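You operate a simulated robot arm through the tools that you are given. There is no shell and no other tool. Be economical: measure what you need, move in short steps, check, and stop when the job is done.

You are at the controls of a simulated robot arm. One attempt, no reset.

## Task
Scrub the hub clean with the brush, soaped on the green pad, and stand it in the washer basket.
Fine: put the brush back; leave the other parts. What is to be rubbed or washed off counts as gone when no trace of it is left.

The check looks at the end state, three seconds after you hand in, the way a careful person would. Anything else that was tipped, shoved, dropped, spilled or broken makes it a failure.

## Robot
A 7-joint arm with a four-finger gripper, fixed in place. Base frame: the origin is at the foot of the arm, x ahead of it, y to its left, z up. Units: mm, degrees, N and s.
Its first joint turns from -69.0 to 172.0 degrees. Payload 3.67 kg.
Tool frame: the origin (TCP) lies between the finger pads and is the grasp point; the fingertips stand 28 mm ahead of it; z points along the fingers, y is the line along which they close. Largest opening 112 mm; the body of the gripper starts 73 mm behind the TCP.
Orientation is told as [roll, pitch, yaw] about the base's x, y, z axes, in that order, counted from this pose: with the fingers straight down and closing along the base's y, the tool's x points along the base's -x, its y along +y and its z along -z.

## Interface
- The arm moves only by the tool play_rows. Its argument "rows" is a list of rows, each a list of 7 numbers: the shift along the base's x, y, z in units of 300 mm (1.0 is 300 mm), then the turn, a rotation vector about the base's x, y, z in units of 180 degrees (1.0 is 180 degrees), then the finger opening in cm, from 0 to 11.2. In form: [[dx, dy, dz, rx, ry, rz, fingers], ...]. A call has 1 to 10 rows; each row is the pose to reach, as a shift and turn from the pose commanded when the call began. A call with a number of a shift or a turn outside -1 to 1 is refused whole. Each row takes 0.2 s and may step no farther than 50 mm and 8.6 degrees from the row before; otherwise, or with a gripper value out of range, the whole call is refused. A pose out of reach is approached as far as the arm can. The call stops where the force on the tool passes 40 N (or 10 N more than at its start, if that is more) or the arm is blocked; 0.2 s more then pass. Each finger halts on what it meets, pressing with about 23 N; the grip force reading is that of the motor and also rises with nothing between the fingers. The clock runs only during rows and for 0.2 s after the last one: add rows that repeat a pose to give the fingers time. The reply holds the time, the measured pose of the TCP, the force on the tool along the base axes, the opening and the grip force, in the units named above and with some noise, with the torque about the TCP (base axes, N m) and any sound that the robot's microphone picked up.
- Cameras (640 x 400 px; columns grow to the right, rows downward): "scene" is fixed at [49.9, 651.3, 1533.5]; the picture's right is [-0.76, -0.65, 0.00], its down [-0.30, 0.36, -0.88] and it looks along [0.57, -0.68, -0.47] (base axes); focal length 326 px, centre (320, 200). "wrist" rides on the gripper at [60, -18, -104] in the tool frame; the picture's right is [0.29, 0.96, 0.00], its down [-0.80, 0.24, -0.55] and it looks along [-0.53, 0.16, 0.83] (tool axes); focal length 234 px, centre (320, 200). There is no depth. A picture from a camera that has moved, and an enlarged one, comes with that camera's place and axes in the base frame and with its lens.
- capture(camera): a new picture of that camera. It takes no simulated time.
- move_column(by): slides the trunk up (or, below 0, down) by that many mm; the arm rides with it, the base frame stays. It gives what a move gives, with no picture.
- close_up(camera, box): a new picture of the part [left, top, right, bottom] of that camera's present view, enlarged. It takes no simulated time.
- sign_off(): hands the job in; it is judged then, once.

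Work in short steps. Places have to be worked out from the pictures, the camera data and where the tool is seen: move nearer, look again, correct. Check each grasp and each placing, and mend what went wrong. You have 120 turns and 68 pictures in all, those below and enlarged ones among them. Open the gripper and draw the arm clear of the work before you hand the job in, unless the task says otherwise; then end with one line.

The tools are called after "Request:" as a command line: name --pt "numbers of a row" for each row, then --argument value for the rest, lists and objects as JSON in quotes. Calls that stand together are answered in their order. play_rows: Moves the arm, as the interface text tells. Its arguments: {"type":"object","properties":{"rows":{"type":"array"}},"required":["rows"]} The other tools are called the same way: move_column (by) slides the trunk up or down; capture (camera) takes a picture; close_up (camera, box) takes an enlarged picture of a part of a camera's view; sign_off () hands the job in.

At the start:

```text
time: 0.0
position: [535.8, 36.5, 1236.8]
tool_rot: [0.0, 0.0, 0.2]
ft_force: [-0.7, -0.2, 0.8]
ft_torque: [0.03, -0.04, 0.02]
gripper_width: 111.8
grip_force: 0.0
trunk travel left (down, up): [-725.0, 115.0]
```

scene: 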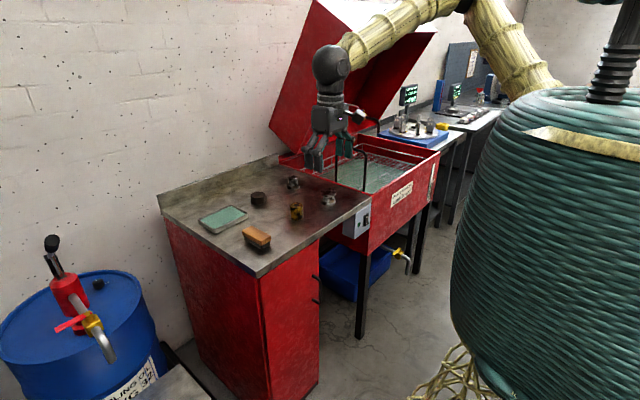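
wrist: 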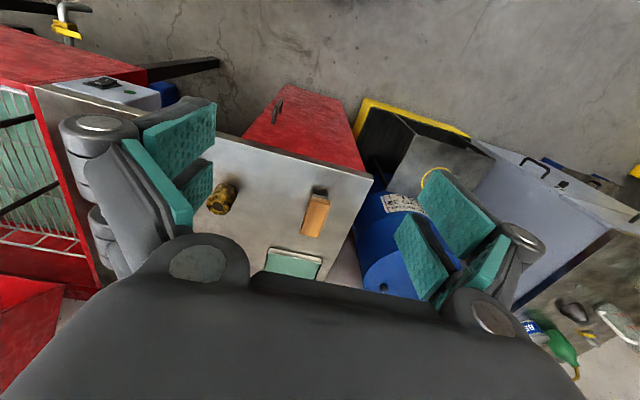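

I see a bench with the green pad, brush, and several parts, one of them soiled; the washer with basket lies behind. I'll enlarge the bench and the washer.

Request:
close_up --camera "scene" --box '[180, 160, 380, 285]'

Request:
close_up --camera "scene" --box '[290, 100, 450, 200]'

```text
3.20 times, centred on (280, 222) of scene
camera zoom: at [49.9, 651.3, 1533.5], right [-0.76, -0.65, 0.0], down [-0.3, 0.36, -0.88], along [0.57, -0.68, -0.47], focal length 1043 px, centre (448, 128)
```

zoom: 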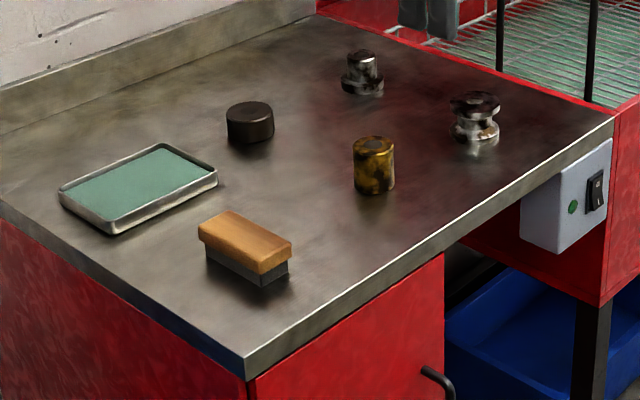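

```text
4.00 times, centred on (370, 150) of scene
camera zoom: at [49.9, 651.3, 1533.5], right [-0.76, -0.65, 0.0], down [-0.3, 0.36, -0.88], along [0.57, -0.68, -0.47], focal length 1303 px, centre (120, 400)
```

zoom: 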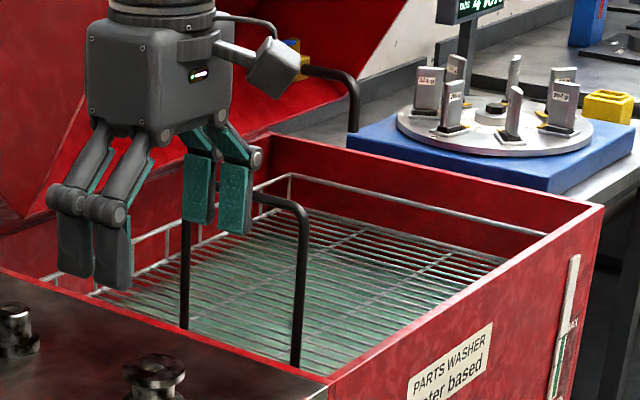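

The bench top is at about z≈890. The brush is near (785, 100), the pad near (980, 90), the brass bush near (805,-110), the spool near (790,-287) and the stepped part near (995,-288). I move over the bench to see the parts with the wrist camera.

Request:
play_rows --pt "0.08 -0.12 0 0 0 0 11.2" --pt "0.16 -0.24 0 0 0 0 11.2" --pt "0.24 -0.36 0 0 0 0 11.2" --pt "0.32 -0.48 0 0 0 0 11.2" --pt "0.4 -0.6 0 0 0 0 11.2" --pt "0.45 -0.68 0 0 0 0 11.2"

Request:
capture --camera "wrist"

```text
time: 1.4
position: [673.1, -167.2, 1238.0]
tool_rot: [0.0, 0.1, 0.0]
ft_force: [0.4, 0.1, -0.8]
ft_torque: [0.04, 0.03, 0.0]
gripper_width: 112.1
grip_force: 0.2
trunk travel left (down, up): [-725.0, 115.0]
```

```text
63 pictures are left
camera wrist: at [613.7, -185.6, 1344.5], right [-0.29, 0.96, 0.0], down [0.8, 0.24, 0.55], along [0.53, 0.16, -0.83], focal length 234 px, centre (320, 200)
```

wrist: 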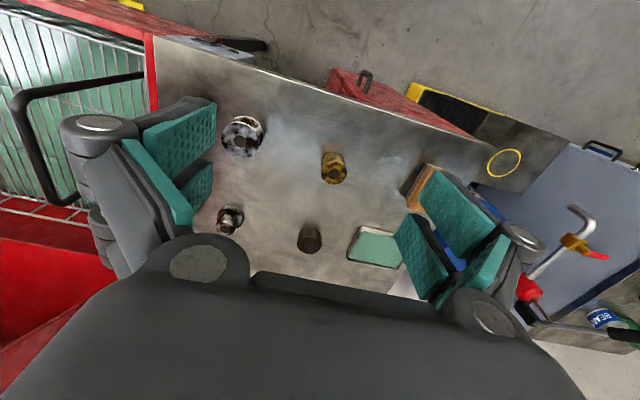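

Request:
close_up --camera "wrist" --box '[200, 100, 440, 250]'

Request:
close_up --camera "scene" --box '[240, 165, 352, 235]'

```text
2.67 times, centred on (320, 175) of wrist
camera zoom: at [613.7, -185.6, 1344.5], right [-0.29, 0.96, 0.0], down [0.8, 0.24, 0.55], along [0.53, 0.16, -0.83], focal length 624 px, centre (320, 267)
```

zoom: 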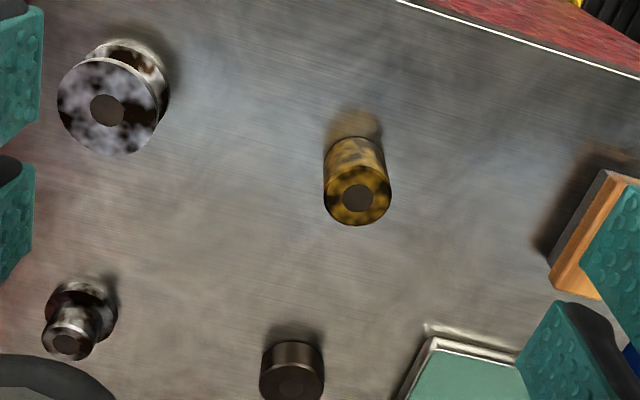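

```text
5.71 times, centred on (296, 200) of scene
camera zoom: at [49.9, 651.3, 1533.5], right [-0.76, -0.65, 0.0], down [-0.3, 0.36, -0.88], along [0.57, -0.68, -0.47], focal length 1862 px, centre (457, 200)
```

zoom: 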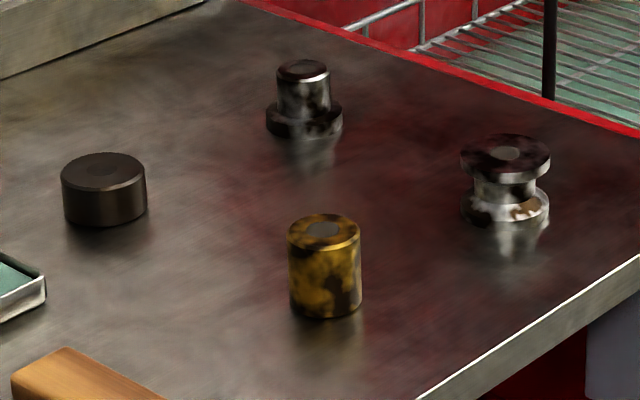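

All four parts are dirty. The flanged part with a boss, at the far side, is most likely the hub, but I check the wall papers for part names before deciding.

Request:
close_up --camera "scene" --box '[380, 30, 520, 118]'

Request:
close_up --camera "scene" --box '[250, 130, 450, 255]'

```text
4.55 times, centred on (450, 74) of scene
camera zoom: at [49.9, 651.3, 1533.5], right [-0.76, -0.65, 0.0], down [-0.3, 0.36, -0.88], along [0.57, -0.68, -0.47], focal length 1481 px, centre (-271, 773)
```

zoom: 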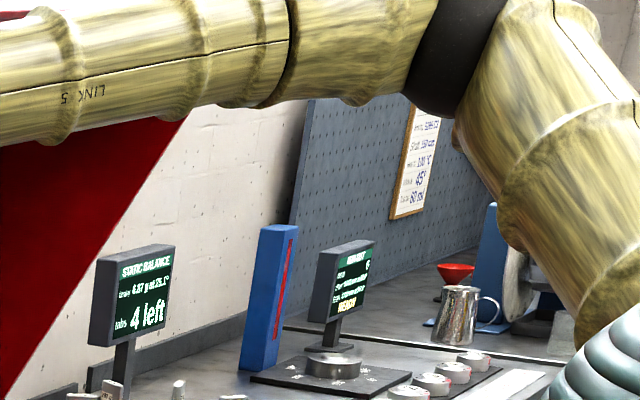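

```text
3.20 times, centred on (350, 192) of scene
camera zoom: at [49.9, 651.3, 1533.5], right [-0.76, -0.65, 0.0], down [-0.3, 0.36, -0.88], along [0.57, -0.68, -0.47], focal length 1043 px, centre (224, 224)
```

zoom: 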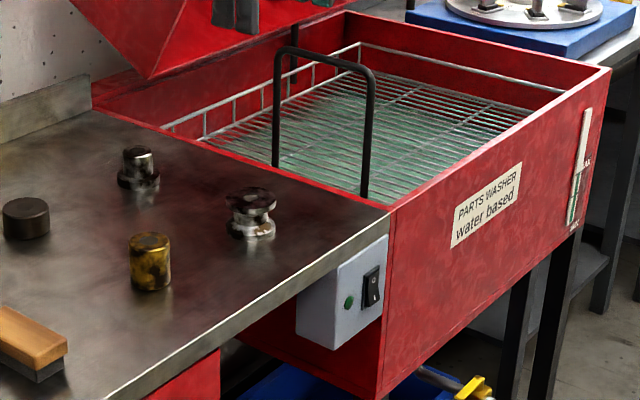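

No names are shown; I take the flanged boss part as the hub. Next I go above the brush for a closer look.

Request:
play_rows --pt "0.048 0.111 -0.065 0 0 0 11.2" --pt "0.095 0.222 -0.13 0 0 0 11.2" --pt "0.143 0.333 -0.195 0 0 0 11.2" --pt "0.19 0.445 -0.26 0 0 0 11.2" --pt "0.238 0.556 -0.325 0 0 0 11.2" --pt "0.286 0.667 -0.39 0 0 0 11.2" --pt "0.333 0.778 -0.455 0 0 0 11.2" --pt "0.38 0.89 -0.52 0 0 0 11.2"

Request:
capture --camera "wrist"

```text
time: 3.2
position: [788.9, 103.5, 1079.9]
tool_rot: [0.0, 0.1, 0.0]
ft_force: [0.0, 0.7, 0.2]
ft_torque: [-0.03, 0.0, 0.01]
gripper_width: 111.7
grip_force: 0.1
trunk travel left (down, up): [-725.0, 115.0]
```

```text
58 pictures are left
camera wrist: at [727.9, 84.4, 1185.4], right [-0.29, 0.96, 0.0], down [0.8, 0.24, 0.55], along [0.53, 0.16, -0.83], focal length 234 px, centre (320, 200)
```

wrist: 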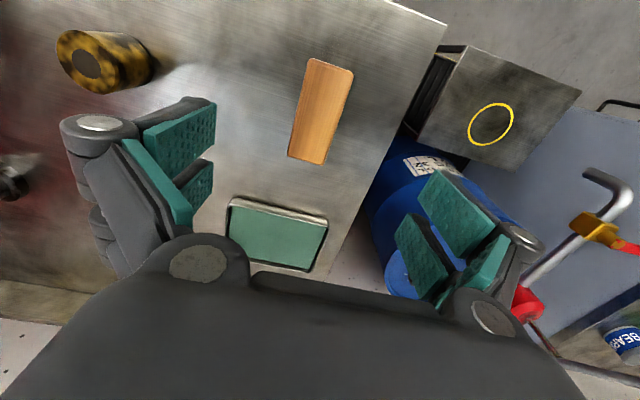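

The brush's wooden block measures about 101 x 41 mm, is aligned with x, centred at about (791, 101), and its top is at z≈930. I look at its side to get the block and bristle heights.

Request:
close_up --camera "scene" --box '[232, 218, 280, 248]'

```text
13.33 times, centred on (256, 233) of scene
camera zoom: at [49.9, 651.3, 1533.5], right [-0.76, -0.65, 0.0], down [-0.3, 0.36, -0.88], along [0.57, -0.68, -0.47], focal length 4344 px, centre (1173, -240)
```

zoom: 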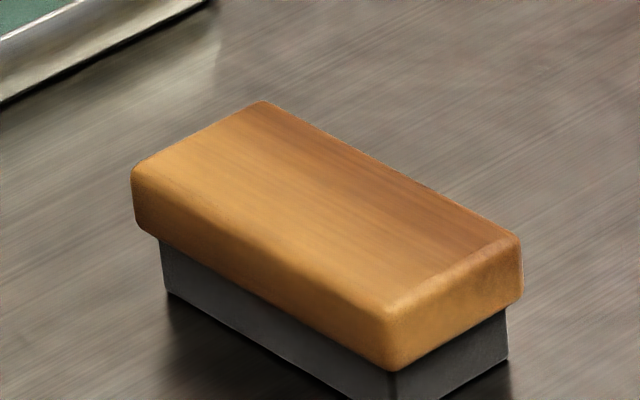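

Wood is ~22 mm thick over ~18 mm of bristles, so the table is at z≈890. I descend, keeping the fingertips on the wood only (TCP z≈939), and grip across y.

Request:
play_rows --pt "0.005 -0.005 -0.12 0 0 0 8" --pt "0.01 -0.008 -0.24 0 0 0 8" --pt "0.01 -0.008 -0.36 0 0 0 8" --pt "0.01 -0.008 -0.44 0 0 0 8" --pt "0.01 -0.008 -0.468 0 0 0 8" --pt "0.01 -0.008 -0.468 0 0 0 8"

Request:
close_up --camera "scene" --box '[216, 203, 296, 253]'

```text
time: 4.6
position: [788.6, 97.3, 940.8]
tool_rot: [0.0, 0.1, 0.0]
ft_force: [-0.4, 0.2, 0.3]
ft_torque: [0.01, 0.02, -0.02]
gripper_width: 80.0
grip_force: 0.0
trunk travel left (down, up): [-725.0, 115.0]
```

```text
8.00 times, centred on (256, 228) of scene
camera zoom: at [49.9, 651.3, 1533.5], right [-0.76, -0.65, 0.0], down [-0.3, 0.36, -0.88], along [0.57, -0.68, -0.47], focal length 2607 px, centre (832, -24)
```

zoom: 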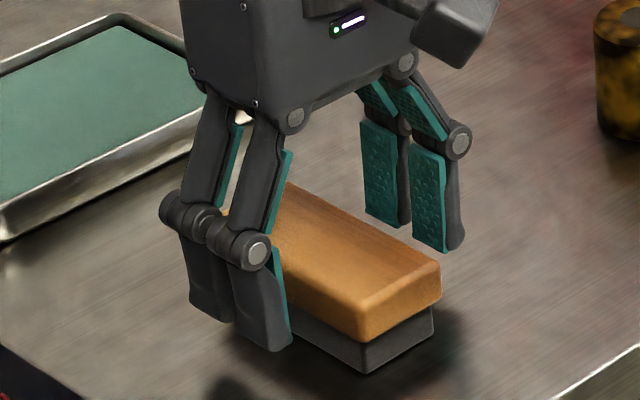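

The fingers straddle the brush correctly. Closing.

Request:
play_rows --pt "0 0.01 0 0 0 0 3" --pt "0 0.01 0 0 0 0 3" --pt "0 0.01 0 0 0 0 3" --pt "0 0.01 0.05 0 0 0 3" --pt "0 0.01 0.15 0 0 0 3"

Request:
close_up --camera "scene" --box '[216, 193, 296, 243]'

Request:
capture --camera "wrist"

```text
time: 5.8
position: [789.0, 100.5, 985.5]
tool_rot: [0.0, 0.0, 0.1]
ft_force: [0.2, 0.5, -0.3]
ft_torque: [-0.01, -0.04, 0.01]
gripper_width: 44.2
grip_force: 23.0
trunk travel left (down, up): [-725.0, 115.0]
```

```text
8.00 times, centred on (256, 218) of scene
camera zoom: at [49.9, 651.3, 1533.5], right [-0.76, -0.65, 0.0], down [-0.3, 0.36, -0.88], along [0.57, -0.68, -0.47], focal length 2607 px, centre (832, 56)
```

zoom: 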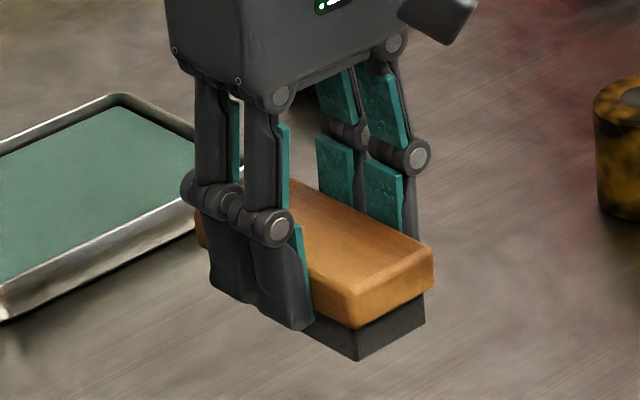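

```text
54 pictures are left
camera wrist: at [728.3, 81.9, 1091.8], right [-0.29, 0.96, 0.0], down [0.8, 0.24, 0.55], along [0.53, 0.16, -0.83], focal length 234 px, centre (320, 200)
```

wrist: 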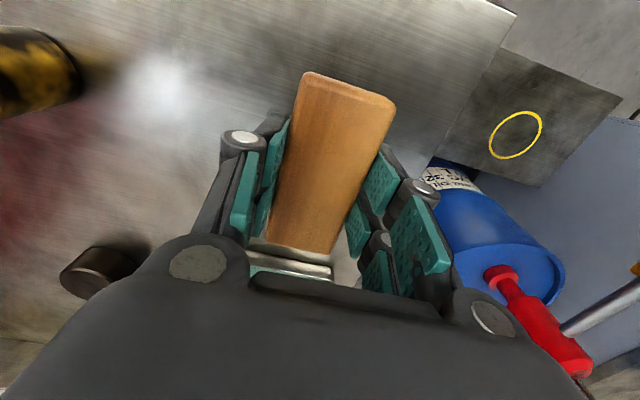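

The brush is held, with the bristle bottom ≈ 50 mm below the TCP. The pad spans about x 940–1060, y 15–155, near the reach limit, so I turn the brush 90° to lay its length along y, and raise it a bit.

Request:
play_rows --pt "0.03 0 0.03 0 0 -0.045 3" --pt "0.06 0 0.03 0 0 -0.09 3" --pt "0.1 0 0.03 0 0 -0.135 3" --pt "0.15 0 0.03 0 0 -0.18 3" --pt "0.2 0 0.03 0 0 -0.225 3" --pt "0.25 0 0.03 0 0 -0.27 3" --pt "0.3 0 0.03 0 0 -0.315 3" --pt "0.35 0 0.03 0 0 -0.36 3" --pt "0.4 0 0.03 0 0 -0.405 3" --pt "0.45 0 0.03 0 0 -0.45 3"

Request:
play_rows --pt "0.05 -0.01 0 0 0 -0.045 3" --pt "0.1 -0.02 0 0 0 -0.05 3" --pt "0.15 -0.04 0 0 0 -0.05 3" --pt "0.2 -0.05 0 0 0 -0.05 3" --pt "0.2 -0.05 0 0 0 -0.05 3"

Request:
close_up --camera "scene" --box '[170, 170, 298, 250]'

```text
time: 8.0
position: [923.3, 100.5, 992.9]
tool_rot: [-0.1, 0.0, -81.0]
ft_force: [-1.0, -0.2, -2.2]
ft_torque: [-0.02, 0.01, -0.01]
gripper_width: 44.5
grip_force: 23.2
trunk travel left (down, up): [-725.0, 115.0]
```

```text
time: 9.2
position: [982.2, 84.6, 995.3]
tool_rot: [0.0, 0.0, -90.0]
ft_force: [0.1, 0.0, -1.5]
ft_torque: [0.04, -0.02, 0.0]
gripper_width: 44.3
grip_force: 22.5
trunk travel left (down, up): [-725.0, 115.0]
```

```text
5.00 times, centred on (234, 210) of scene
camera zoom: at [49.9, 651.3, 1533.5], right [-0.76, -0.65, 0.0], down [-0.3, 0.36, -0.88], along [0.57, -0.68, -0.47], focal length 1629 px, centre (750, 150)
```

zoom: 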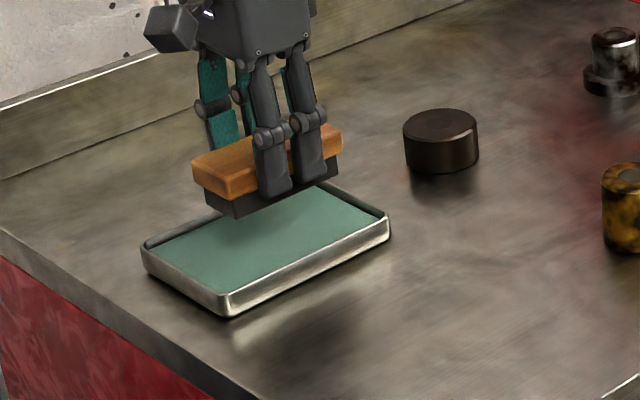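

The pad spans about x 950–1050, y 10–148, and the brush hangs over it. I lower slowly to contact.

Request:
play_rows --pt "0.01 -0.01 -0.08 0 0 0 3" --pt "0.01 -0.01 -0.12 0 0 0 3" --pt "0.01 -0.01 -0.14 0 0 0 3" --pt "0.01 -0.01 -0.15 0 0 0 3" --pt "0.01 -0.01 -0.155 0 0 0 3"

Request:
close_up --camera "scene" --box '[186, 180, 282, 240]'

```text
time: 10.4
position: [986.0, 82.1, 948.8]
tool_rot: [0.0, 0.0, -89.9]
ft_force: [5.5, 2.6, 18.4]
ft_torque: [-0.02, -0.12, 0.0]
gripper_width: 44.3
grip_force: 22.3
trunk travel left (down, up): [-725.0, 115.0]
```

```text
6.67 times, centred on (234, 210) of scene
camera zoom: at [49.9, 651.3, 1533.5], right [-0.76, -0.65, 0.0], down [-0.3, 0.36, -0.88], along [0.57, -0.68, -0.47], focal length 2172 px, centre (893, 133)
```

zoom: 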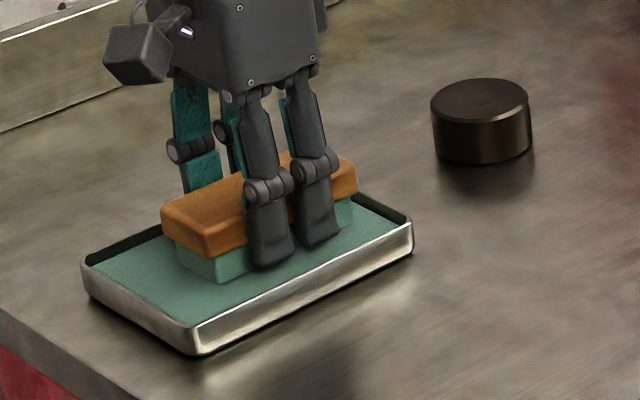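

The bristles turned green: soaped. The hub (≈995,-288) is hard to reach, so I leave the brush resting on the pad for now and fetch the hub to a clear, nearer spot. Releasing and lifting.

Request:
play_rows --pt "0 0 0.005 0 0 0 3" --pt "0 0 0.005 0 0 0 6.5" --pt "0 0 0.005 0 0 0 6.5" --pt "0 0 0.1 0 0 0 6.5" --pt "0 0 0.25 0 0 0 6.5" --pt "0 -0.05 0.4 0 0 0.03 6.5" --pt "-0.05 -0.15 0.45 0 0 0.07 6.5" --pt "-0.1 -0.3 0.45 0 0 0.11 6.5" --pt "-0.15 -0.45 0.45 0 0 0.15 8" --pt "-0.2 -0.6 0.45 0 0 0.19 8"

Request:
close_up --camera "scene" --box '[186, 160, 346, 260]'

```text
time: 12.6
position: [925.8, -102.5, 1085.8]
tool_rot: [0.1, 0.1, -55.5]
ft_force: [0.7, 0.7, 0.5]
ft_torque: [-0.02, -0.02, 0.0]
gripper_width: 80.2
grip_force: 0.1
trunk travel left (down, up): [-725.0, 115.0]
```

```text
4.00 times, centred on (266, 210) of scene
camera zoom: at [49.9, 651.3, 1533.5], right [-0.76, -0.65, 0.0], down [-0.3, 0.36, -0.88], along [0.57, -0.68, -0.47], focal length 1303 px, centre (536, 160)
```

zoom: 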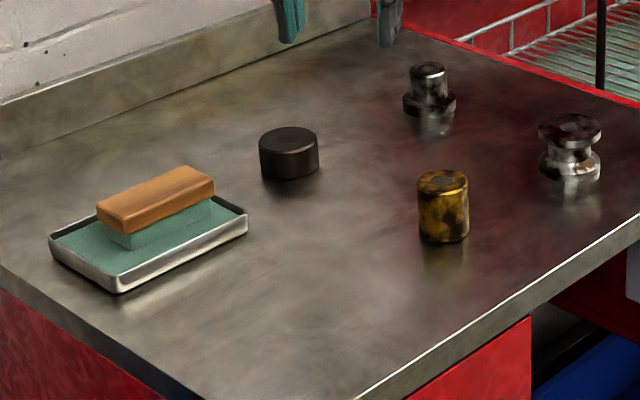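

The brush sits stably on the pad. I go toward the hub, aligning yaw radially (-16°), and look.

Request:
play_rows --pt "-0.017 -0.1 0 0 0 0.044 8" --pt "-0.035 -0.2 0 0 0 0.088 8" --pt "-0.052 -0.3 0 0 0 0.132 8" --pt "-0.07 -0.4 0 0 0 0.176 8" --pt "-0.087 -0.49 0 0 0 0.22 8" --pt "-0.087 -0.49 0 0 0 0.22 8"

Request:
capture --camera "wrist"

```text
time: 14.0
position: [901.6, -248.5, 1081.8]
tool_rot: [0.0, 0.1, -16.1]
ft_force: [0.6, -0.3, -0.3]
ft_torque: [-0.01, 0.01, 0.01]
gripper_width: 79.8
grip_force: 0.1
trunk travel left (down, up): [-725.0, 115.0]
```

```text
50 pictures are left
camera wrist: at [839.7, -248.9, 1186.6], right [-0.01, 1.0, 0.0], down [0.83, 0.01, 0.55], along [0.55, 0.01, -0.83], focal length 234 px, centre (320, 200)
```

wrist: 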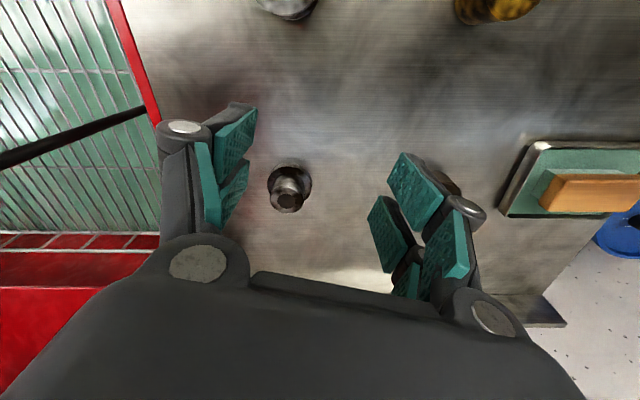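

The hub axis is at about (997,-287), top z≈950. I tilt the tool 25° outward and move to a pre-grasp 80 mm back along the tool axis.

Request:
play_rows --pt "0.05 -0.024 -0.05 -0.0096 -0.0334 0 8" --pt "0.105 -0.048 -0.107 -0.0193 -0.0668 0 8" --pt "0.157 -0.072 -0.16 -0.0289 -0.1 0 8" --pt "0.21 -0.097 -0.214 -0.0385 -0.1335 0 8" --pt "0.21 -0.097 -0.214 -0.0385 -0.1335 0 8"

Request:
capture --camera "wrist"

Request:
close_up --camera "scene" --box '[245, 145, 341, 205]'

```text
time: 15.2
position: [963.0, -271.2, 1021.5]
tool_rot: [0.1, -25.1, -16.2]
ft_force: [-0.7, 0.5, 0.5]
ft_torque: [0.0, 0.0, -0.01]
gripper_width: 79.8
grip_force: 0.0
trunk travel left (down, up): [-725.0, 115.0]
```

```text
49 pictures are left
camera wrist: at [863.5, -263.8, 1092.0], right [0.02, 0.99, -0.12], down [0.53, 0.09, 0.84], along [0.84, -0.08, -0.53], focal length 234 px, centre (320, 200)
```

wrist: 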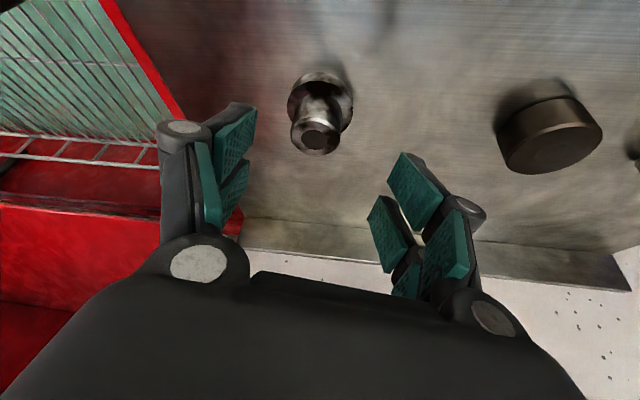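

```text
6.67 times, centred on (293, 175) of scene
camera zoom: at [49.9, 651.3, 1533.5], right [-0.76, -0.65, 0.0], down [-0.3, 0.36, -0.88], along [0.57, -0.68, -0.47], focal length 2172 px, centre (500, 367)
```

zoom: 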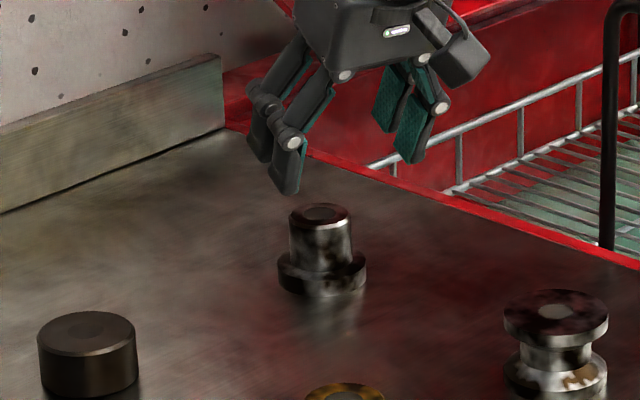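

Hub confirmed at (998,-286). I approach along the tool axis to grasp the boss at TCP z≈945.

Request:
play_rows --pt "0.025 -0.02 -0.06 0 0 0 8" --pt "0.055 -0.031 -0.12 0 0 0 8" --pt "0.085 -0.04 -0.19 0 0 0 8" --pt "0.115 -0.049 -0.25 0 0 0 8" --pt "0.115 -0.049 -0.25 0 0 0 8"

Request:
capture --camera "wrist"

Request:
close_up --camera "scene" --box '[265, 160, 329, 200]'

```text
time: 16.4
position: [997.5, -288.1, 945.5]
tool_rot: [0.2, -25.0, -16.1]
ft_force: [-0.2, -0.2, 0.0]
ft_torque: [-0.02, -0.01, 0.0]
gripper_width: 80.0
grip_force: 0.0
trunk travel left (down, up): [-725.0, 115.0]
```

```text
47 pictures are left
camera wrist: at [898.4, -279.0, 1016.4], right [0.02, 0.99, -0.12], down [0.54, 0.09, 0.84], along [0.84, -0.08, -0.53], focal length 234 px, centre (320, 200)
```

wrist: 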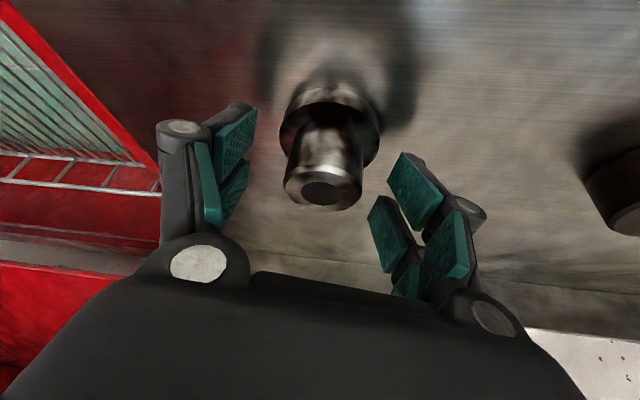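

```text
10.00 times, centred on (297, 180) of scene
camera zoom: at [49.9, 651.3, 1533.5], right [-0.76, -0.65, 0.0], down [-0.3, 0.36, -0.88], along [0.57, -0.68, -0.47], focal length 3258 px, centre (550, 400)
```

zoom: 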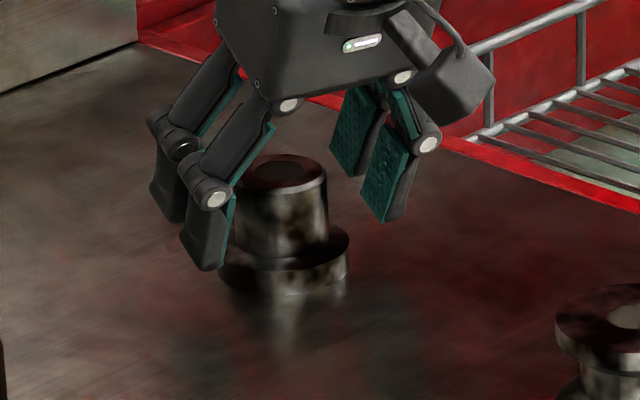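

The boss is between the fingers. Closing and lifting a little.

Request:
play_rows --pt "0 0 0 0 0 0 3" --pt "0 0 0 0 0 0 3" --pt "0 0 0 0 0 0 3" --pt "0 0 0.03 0 0 0 3" --pt "-0.02 0.005 0.13 0 0 0 3"

Request:
close_up --camera "scene" --box '[265, 150, 329, 190]'

```text
time: 17.6
position: [988.1, -288.4, 984.1]
tool_rot: [-0.1, -25.0, -16.1]
ft_force: [-1.2, 0.6, -2.6]
ft_torque: [-0.04, -0.02, 0.01]
gripper_width: 41.5
grip_force: 22.7
trunk travel left (down, up): [-725.0, 115.0]
```

```text
10.00 times, centred on (297, 170) of scene
camera zoom: at [49.9, 651.3, 1533.5], right [-0.76, -0.65, 0.0], down [-0.3, 0.36, -0.88], along [0.57, -0.68, -0.47], focal length 3258 px, centre (550, 500)
```

zoom: 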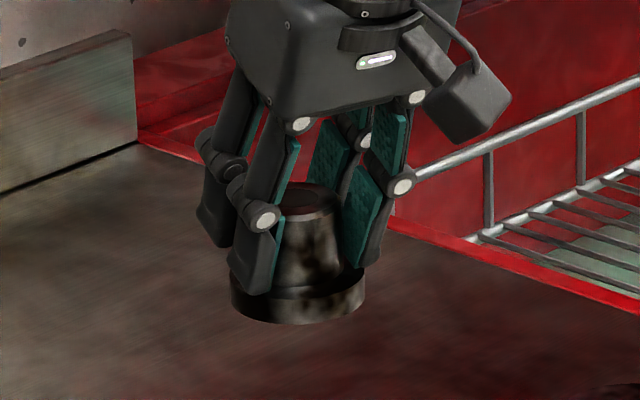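

The hub is held upright (boss ≈41.5 mm). I lift it and carry it to the clear spot near (790, 10).

Request:
play_rows --pt "0 0 0.13 0 0 0 3" --pt "-0.06 0.05 0.23 0 0 0 3" --pt "-0.14 0.18 0.24 0 0 0 3" --pt "-0.22 0.31 0.24 0 0 0 3" --pt "-0.3 0.44 0.24 0 0 0 3" --pt "-0.38 0.57 0.24 0 0 0 3" --pt "-0.46 0.7 0.24 0 0 0 3" --pt "-0.54 0.83 0.24 0 0 0 3" --pt "-0.62 0.95 0.24 0 0 0 3" --pt "-0.66 0.993 0.24 0 0 0 3"

Request:
play_rows --pt "0 0 -0.12 0 0 0 3" --pt "0 0 -0.24 0 0 0 3" --pt "0 0 -0.32 0 0 0 3" --pt "0 0 -0.345 0 0 0 3" --pt "0 0 -0.355 0 0 0 3"

```text
time: 19.8
position: [793.1, 10.1, 1059.3]
tool_rot: [0.1, -25.0, -16.1]
ft_force: [1.0, 0.1, -2.5]
ft_torque: [0.01, -0.03, -0.03]
gripper_width: 41.4
grip_force: 23.4
trunk travel left (down, up): [-725.0, 115.0]
```

```text
time: 21.0
position: [793.3, 9.3, 949.2]
tool_rot: [-0.1, -25.0, -16.1]
ft_force: [0.0, 1.5, -3.9]
ft_torque: [-0.01, -0.02, 0.03]
gripper_width: 41.3
grip_force: 23.1
trunk travel left (down, up): [-725.0, 115.0]
```

Not yet in contact; a few mm more down until the table is felt.

Request:
play_rows --pt "0 0 -0.006 0 0 0 3" --pt "0 0 -0.011 0 0 0 3"

```text
time: 21.6
position: [794.5, 8.1, 948.1]
tool_rot: [0.1, -25.0, -16.2]
ft_force: [0.2, -2.6, 8.4]
ft_torque: [-0.35, 0.21, 0.02]
gripper_width: 41.3
grip_force: 23.1
trunk travel left (down, up): [-725.0, 115.0]
```

It stands on the table. I release and withdraw back along the tool axis.

Request:
play_rows --pt "0 0 0 0 0 0 8" --pt "0 0 0 0 0 0 8" --pt "0 0 0 0 0 0 8" --pt "-0.04 0.012 0.09 0 0 0 8" --pt "-0.1 0.03 0.22 0 0 0 8" --pt "-0.15 0.045 0.33 0 0 0 8"

Request:
close_up --camera "scene" --box '[226, 185, 306, 235]'

Request:
capture --camera "wrist"

```text
time: 23.0
position: [749.2, 28.7, 1044.6]
tool_rot: [0.0, -25.0, -16.1]
ft_force: [-1.0, -0.4, 0.3]
ft_torque: [0.01, -0.03, 0.02]
gripper_width: 79.9
grip_force: 0.1
trunk travel left (down, up): [-725.0, 115.0]
```

```text
8.00 times, centred on (266, 210) of scene
camera zoom: at [49.9, 651.3, 1533.5], right [-0.76, -0.65, 0.0], down [-0.3, 0.36, -0.88], along [0.57, -0.68, -0.47], focal length 2607 px, centre (752, 120)
```

zoom: 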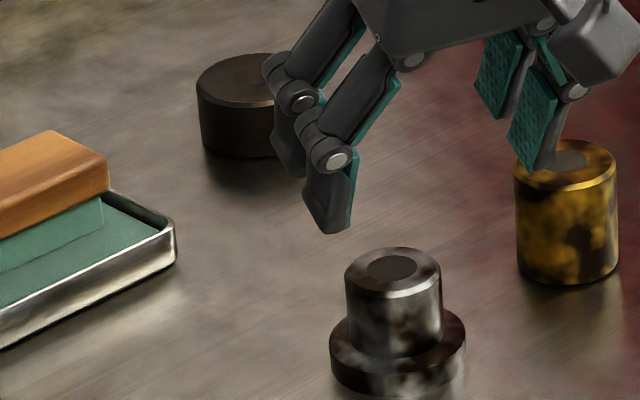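

```text
43 pictures are left
camera wrist: at [650.1, 38.3, 1114.6], right [0.02, 0.99, -0.12], down [0.54, 0.09, 0.84], along [0.84, -0.08, -0.53], focal length 234 px, centre (320, 200)
```

wrist: 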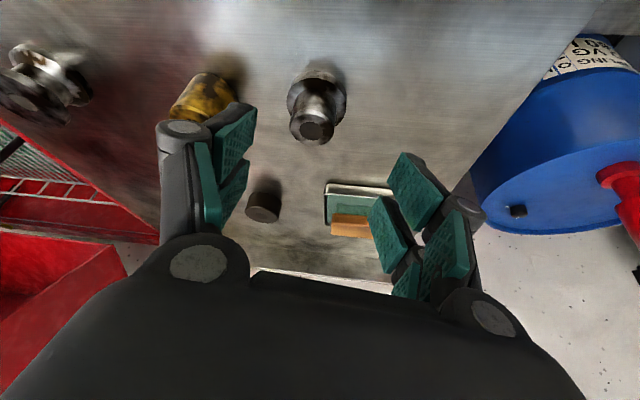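

The hub stands at about (794, 8), with dark grime on boss, flange and top. Now back for the brush: untilt, move above the pad, then yaw to -90°.

Request:
play_rows --pt "0.12 0.03 0.1 0.0096 0.0334 0 8" --pt "0.25 0.06 0.13 0.0193 0.0668 0 8" --pt "0.38 0.09 0.13 0.0289 0.1 0 8" --pt "0.51 0.12 0.13 0.0385 0.1335 0 8" --pt "0.51 0.12 0.13 0.0385 0.1335 0 8"

Request:
play_rows --pt "0.03 0 0 0 0 -0.045 6.5" --pt "0.06 0 0 0 0 -0.09 6.5" --pt "0.09 0 0 0 0 -0.135 6.5" --pt "0.12 0.01 0 0 0 -0.18 6.5" --pt "0.15 0.02 0 0 0 -0.225 6.5" --pt "0.18 0.03 0 0 0 -0.27 6.5" --pt "0.22 0.04 0 0 0 -0.315 6.5" --pt "0.26 0.05 0 0 0 -0.36 6.5" --pt "0.28 0.06 0 0 0 -0.405 6.5" --pt "0.28 0.06 0 0 0 -0.411 6.5"

```text
time: 24.2
position: [901.3, 60.9, 1086.3]
tool_rot: [0.1, 0.0, -16.1]
ft_force: [-1.2, -0.5, -0.4]
ft_torque: [-0.01, -0.05, -0.01]
gripper_width: 80.1
grip_force: 0.0
trunk travel left (down, up): [-725.0, 115.0]
```

```text
time: 26.4
position: [983.9, 77.9, 1083.7]
tool_rot: [0.0, 0.0, -90.2]
ft_force: [0.5, 0.0, 1.1]
ft_torque: [-0.02, -0.01, 0.03]
gripper_width: 65.0
grip_force: 0.2
trunk travel left (down, up): [-725.0, 115.0]
```

I descend on the brush at the pose where I left it and grip.

Request:
play_rows --pt "0.007 0.01 -0.15 0 0 0 6.5" --pt "0.007 0.01 -0.3 0 0 0 6.5" --pt "0.007 0.01 -0.4 0 0 0 6.5" --pt "0.007 0.01 -0.442 0 0 0 6.5" --pt "0.007 0.01 -0.442 0 0 0 3" --pt "0.007 0.01 -0.442 0 0 0 3" --pt "0.007 0.01 -0.442 0 0 0 3" --pt "0.007 0.01 -0.35 0 0 0 3" --pt "0.007 0.01 -0.2 0 0 0 3"

Request:
close_up --camera "scene" --box '[186, 150, 314, 230]'

```text
time: 28.4
position: [986.7, 82.7, 1021.5]
tool_rot: [0.0, 0.1, -90.2]
ft_force: [-0.5, 0.0, -2.0]
ft_torque: [-0.01, -0.04, 0.05]
gripper_width: 43.9
grip_force: 23.1
trunk travel left (down, up): [-725.0, 115.0]
```

```text
5.00 times, centred on (250, 190) of scene
camera zoom: at [49.9, 651.3, 1533.5], right [-0.76, -0.65, 0.0], down [-0.3, 0.36, -0.88], along [0.57, -0.68, -0.47], focal length 1629 px, centre (670, 250)
```

zoom: 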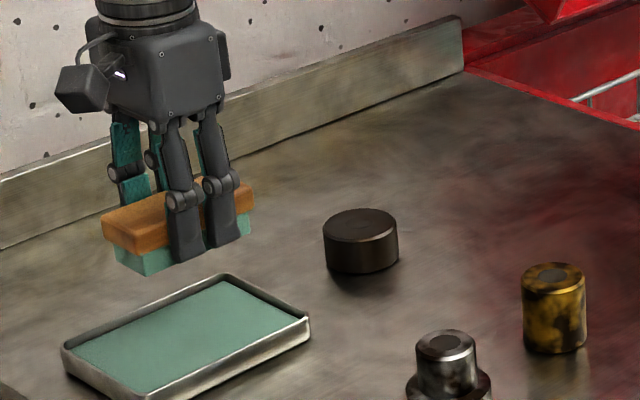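

The soaped brush is held again. I take it over the hub top.

Request:
play_rows --pt "-0.12 -0.045 0.02 0 0 0 3" --pt "-0.24 -0.09 0.02 0 0 0 3" --pt "-0.36 -0.135 0.02 0 0 0 3" --pt "-0.48 -0.18 0.02 0 0 0 3" --pt "-0.6 -0.23 0.02 0 0 0 3" --pt "-0.643 -0.247 0 0 0 0 3" --pt "-0.643 -0.247 -0.04 0 0 0 3" --pt "-0.643 -0.247 -0.055 0 0 0 3"

Request:
close_up --camera "scene" --box '[226, 185, 306, 235]'

```text
time: 30.2
position: [793.6, 8.5, 1007.2]
tool_rot: [0.0, 0.0, -90.2]
ft_force: [0.4, 0.0, -0.3]
ft_torque: [-0.02, 0.01, 0.02]
gripper_width: 44.0
grip_force: 23.4
trunk travel left (down, up): [-725.0, 115.0]
```

```text
8.00 times, centred on (266, 210) of scene
camera zoom: at [49.9, 651.3, 1533.5], right [-0.76, -0.65, 0.0], down [-0.3, 0.36, -0.88], along [0.57, -0.68, -0.47], focal length 2607 px, centre (752, 120)
```

zoom: 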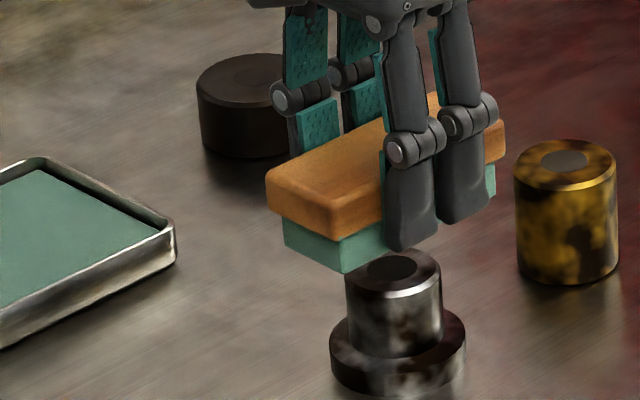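

The brush is over the hub top (hub ≈(790,10)). I press down gently.

Request:
play_rows --pt "-0.01 0.005 -0.01 0 0 0 3" --pt "-0.01 0.005 -0.02 0 0 0 3" --pt "-0.01 0.005 -0.027 0 0 0 3"

```text
time: 31.0
position: [791.4, 7.7, 999.7]
tool_rot: [0.1, 0.0, -90.1]
ft_force: [0.2, 0.2, -1.9]
ft_torque: [0.01, -0.01, 0.01]
gripper_width: 44.1
grip_force: 22.9
trunk travel left (down, up): [-725.0, 115.0]
```

No contact yet; a few mm further down.

Request:
play_rows --pt "0 0 -0.01 0 0 0 3" --pt "0 0 -0.017 0 0 0 3" --pt "0 0 -0.024 0 0 0 3" --pt "0 0 -0.03 0 0 0 3"

```text
time: 32.0
position: [791.9, 9.8, 989.4]
tool_rot: [0.0, 0.0, -90.1]
ft_force: [-0.3, 0.6, -2.3]
ft_torque: [-0.03, 0.0, 0.01]
gripper_width: 43.7
grip_force: 23.1
trunk travel left (down, up): [-725.0, 115.0]
```

Request:
play_rows --pt "0 0 -0.008 0 0 0 3" --pt "0 0 -0.014 0 0 0 3"

Request:
close_up --camera "scene" --box '[226, 185, 306, 235]'

```text
time: 32.6
position: [792.6, 9.8, 984.6]
tool_rot: [0.0, 0.0, -90.2]
ft_force: [0.3, 0.8, -0.7]
ft_torque: [-0.03, -0.01, 0.02]
gripper_width: 43.9
grip_force: 22.9
trunk travel left (down, up): [-725.0, 115.0]
```

```text
8.00 times, centred on (266, 210) of scene
camera zoom: at [49.9, 651.3, 1533.5], right [-0.76, -0.65, 0.0], down [-0.3, 0.36, -0.88], along [0.57, -0.68, -0.47], focal length 2607 px, centre (752, 120)
```

zoom: 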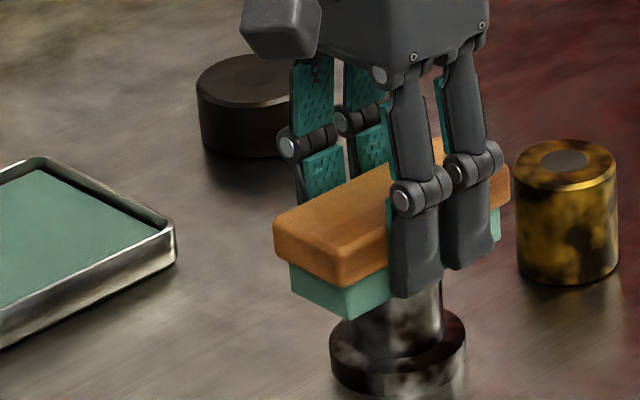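

Request:
play_rows --pt "0 0 -0.006 0 0 0 3" --pt "0 0 -0.012 0 0 0 3" --pt "0 0 -0.018 0 0 0 3"

```text
time: 33.4
position: [792.9, 8.5, 981.1]
tool_rot: [0.1, 0.1, -90.1]
ft_force: [-0.6, -0.4, 2.2]
ft_torque: [0.01, 0.01, 0.01]
gripper_width: 43.8
grip_force: 23.3
trunk travel left (down, up): [-725.0, 115.0]
```

Contact at TCP z≈981. I rub with light strokes along x and y, pressing about 2 mm more.

Request:
play_rows --pt "0 0 -0.005 0 0 0 3" --pt "0 0.05 -0.005 0 0 0 3" --pt "0 -0.05 -0.005 0 0 0 3" --pt "0.02 0.05 -0.005 0 0 0 3" --pt "0.02 -0.05 -0.005 0 0 0 3" --pt "-0.02 -0.05 -0.005 0 0 0 3" --pt "-0.02 0.05 -0.005 0 0 0 3" --pt "0 0 0 0 0 0 3" --pt "0 0 0.1 0 0 0 3" --pt "0 0.1 0.2 0 0 0 3"

Request:
close_up --camera "scene" --box '[236, 195, 300, 235]'

```text
time: 35.6
position: [789.1, 41.0, 1042.2]
tool_rot: [0.0, 0.0, -90.3]
ft_force: [-0.5, -0.8, -1.4]
ft_torque: [-0.03, -0.01, 0.03]
gripper_width: 43.9
grip_force: 22.8
trunk travel left (down, up): [-725.0, 115.0]
```

```text
10.00 times, centred on (268, 215) of scene
camera zoom: at [49.9, 651.3, 1533.5], right [-0.76, -0.65, 0.0], down [-0.3, 0.36, -0.88], along [0.57, -0.68, -0.47], focal length 3258 px, centre (840, 50)
```

zoom: 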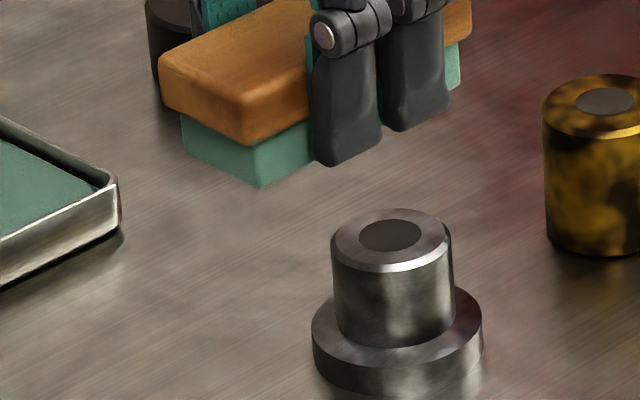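

Most of the grime is gone. I zoom on the hub for remaining traces.

Request:
close_up --camera "scene" --box '[264, 214, 288, 236]'

Request:
capture --camera "wrist"

```text
16.00 times, centred on (276, 225) of scene
camera zoom: at [49.9, 651.3, 1533.5], right [-0.76, -0.65, 0.0], down [-0.3, 0.36, -0.88], along [0.57, -0.68, -0.47], focal length 5213 px, centre (1024, -200)
```

zoom: 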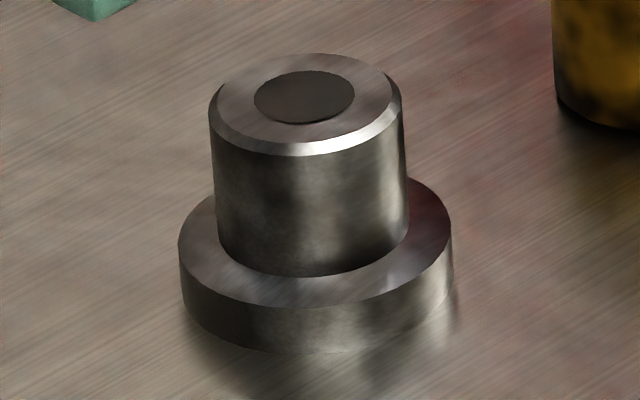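

```text
37 pictures are left
camera wrist: at [771.6, 99.3, 1146.4], right [0.96, 0.29, 0.0], down [0.24, -0.8, 0.55], along [0.16, -0.53, -0.83], focal length 234 px, centre (320, 200)
```

wrist: 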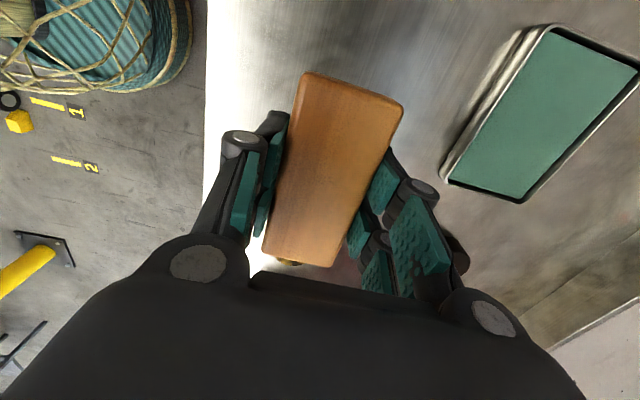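

Only faint mottling may remain. I do a longer second scrub, with a bit more pressure and longer strokes.

Request:
play_rows --pt "0 -0.1 -0.12 0 0 0 3" --pt "0 -0.1 -0.2 0 0 0 3" --pt "0 -0.06 -0.208 0 0 0 3" --pt "0 -0.16 -0.208 0 0 0 3" --pt "0.02 -0.04 -0.208 0 0 0 3" --pt "0.02 -0.16 -0.208 0 0 0 3" --pt "-0.02 -0.16 -0.208 0 0 0 3" --pt "-0.02 -0.04 -0.208 0 0 0 3" --pt "0 -0.16 -0.208 0 0 0 3" --pt "0 -0.04 -0.208 0 0 0 3"

Request:
play_rows --pt "0.02 -0.12 0 0 0 0 3" --pt "0.02 0 0 0 0 0 3" --pt "-0.02 -0.12 0 0 0 0 3" --pt "-0.02 0 0 0 0 0 3" --pt "0 -0.12 0 0 0 0 3" --pt "0 0 0 0 0 0 3" --pt "0 -0.06 0 0 0 0 3" --pt "0 -0.06 0.1 0 0 0 3" --pt "0 0.06 0.2 0 0 0 3"

Request:
close_up --camera "scene" --box '[264, 214, 288, 236]'

```text
time: 37.8
position: [793.2, 26.4, 977.7]
tool_rot: [0.1, -0.1, -90.3]
ft_force: [-0.2, -0.8, -1.7]
ft_torque: [0.05, 0.03, 0.02]
gripper_width: 44.2
grip_force: 23.0
trunk travel left (down, up): [-725.0, 115.0]
```

```text
time: 39.8
position: [797.6, 43.6, 1039.2]
tool_rot: [0.1, -0.1, -90.1]
ft_force: [0.8, 0.1, -1.3]
ft_torque: [-0.04, -0.03, 0.02]
gripper_width: 43.9
grip_force: 23.5
trunk travel left (down, up): [-725.0, 115.0]
```

```text
16.00 times, centred on (276, 225) of scene
camera zoom: at [49.9, 651.3, 1533.5], right [-0.76, -0.65, 0.0], down [-0.3, 0.36, -0.88], along [0.57, -0.68, -0.47], focal length 5213 px, centre (1024, -200)
```

zoom: 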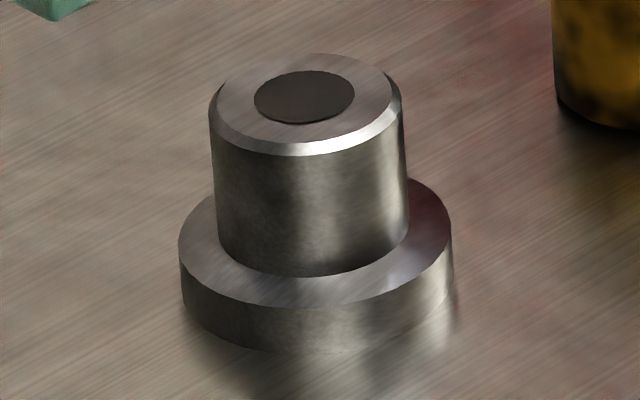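

Cleaner. The last reading showed little contact, so I press again watching the force before a third scrub.

Request:
play_rows --pt "-0.01 -0.06 -0.1 0 0 0 3" --pt "-0.01 -0.12 -0.195 0 0 0 3" --pt "-0.01 -0.12 -0.205 0 0 0 3" --pt "-0.01 -0.12 -0.21 0 0 0 3" --pt "-0.01 -0.12 -0.215 0 0 0 3"

Request:
close_up --camera "scene" --box '[226, 185, 306, 235]'

```text
time: 41.0
position: [789.9, 8.0, 972.7]
tool_rot: [0.0, 0.0, -90.1]
ft_force: [0.0, -2.8, 8.7]
ft_torque: [-0.04, -0.1, -0.02]
gripper_width: 44.0
grip_force: 22.7
trunk travel left (down, up): [-725.0, 115.0]
```

```text
8.00 times, centred on (266, 210) of scene
camera zoom: at [49.9, 651.3, 1533.5], right [-0.76, -0.65, 0.0], down [-0.3, 0.36, -0.88], along [0.57, -0.68, -0.47], focal length 2607 px, centre (752, 120)
```

zoom: 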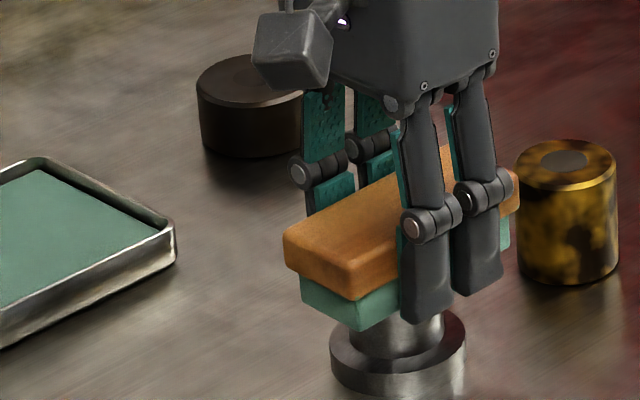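

Now ≈10 N contact. I scrub at this height in long strokes.

Request:
play_rows --pt "0 0.07 0 0 0 0 3" --pt "0 -0.07 0 0 0 0 3" --pt "0.03 0.07 0 0 0 0 3" --pt "0.03 -0.07 0 0 0 0 3" --pt "-0.03 -0.07 0 0 0 0 3" --pt "-0.03 0.07 0 0 0 0 3" --pt "0 -0.07 0 0 0 0 3" --pt "0 0.07 0 0 0 0 3" --pt "0 -0.07 0 0 0 0 3" --pt "0 0 0 0 0 0 3"

Request:
play_rows --pt "0 0.07 -0.002 0 0 0 3" --pt "0 -0.07 -0.002 0 0 0 3" --pt "0.03 0.07 -0.002 0 0 0 3" --pt "0.03 -0.07 -0.002 0 0 0 3" --pt "-0.03 -0.07 -0.002 0 0 0 3" --pt "-0.03 0.07 -0.002 0 0 0 3" --pt "0 0 0 0 0 0 3" --pt "0 0 0.1 0 0 0 3" --pt "0 0.12 0.2 0 0 0 3" --pt "0 0.28 0.25 0 0 0 3"

Request:
close_up --camera "scene" --box '[264, 214, 288, 236]'

```text
time: 43.2
position: [790.8, 3.3, 972.1]
tool_rot: [0.1, 0.0, -90.3]
ft_force: [1.7, -4.3, 9.1]
ft_torque: [-0.01, -0.27, -0.09]
gripper_width: 43.6
grip_force: 23.1
trunk travel left (down, up): [-725.0, 115.0]
```

```text
refused: row 10 steps farther than a row can; nothing moved
```

```text
16.00 times, centred on (276, 225) of scene
camera zoom: at [49.9, 651.3, 1533.5], right [-0.76, -0.65, 0.0], down [-0.3, 0.36, -0.88], along [0.57, -0.68, -0.47], focal length 5213 px, centre (1024, -200)
```

zoom: 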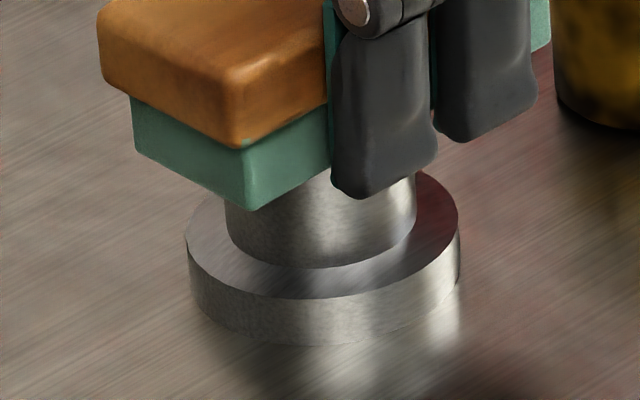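

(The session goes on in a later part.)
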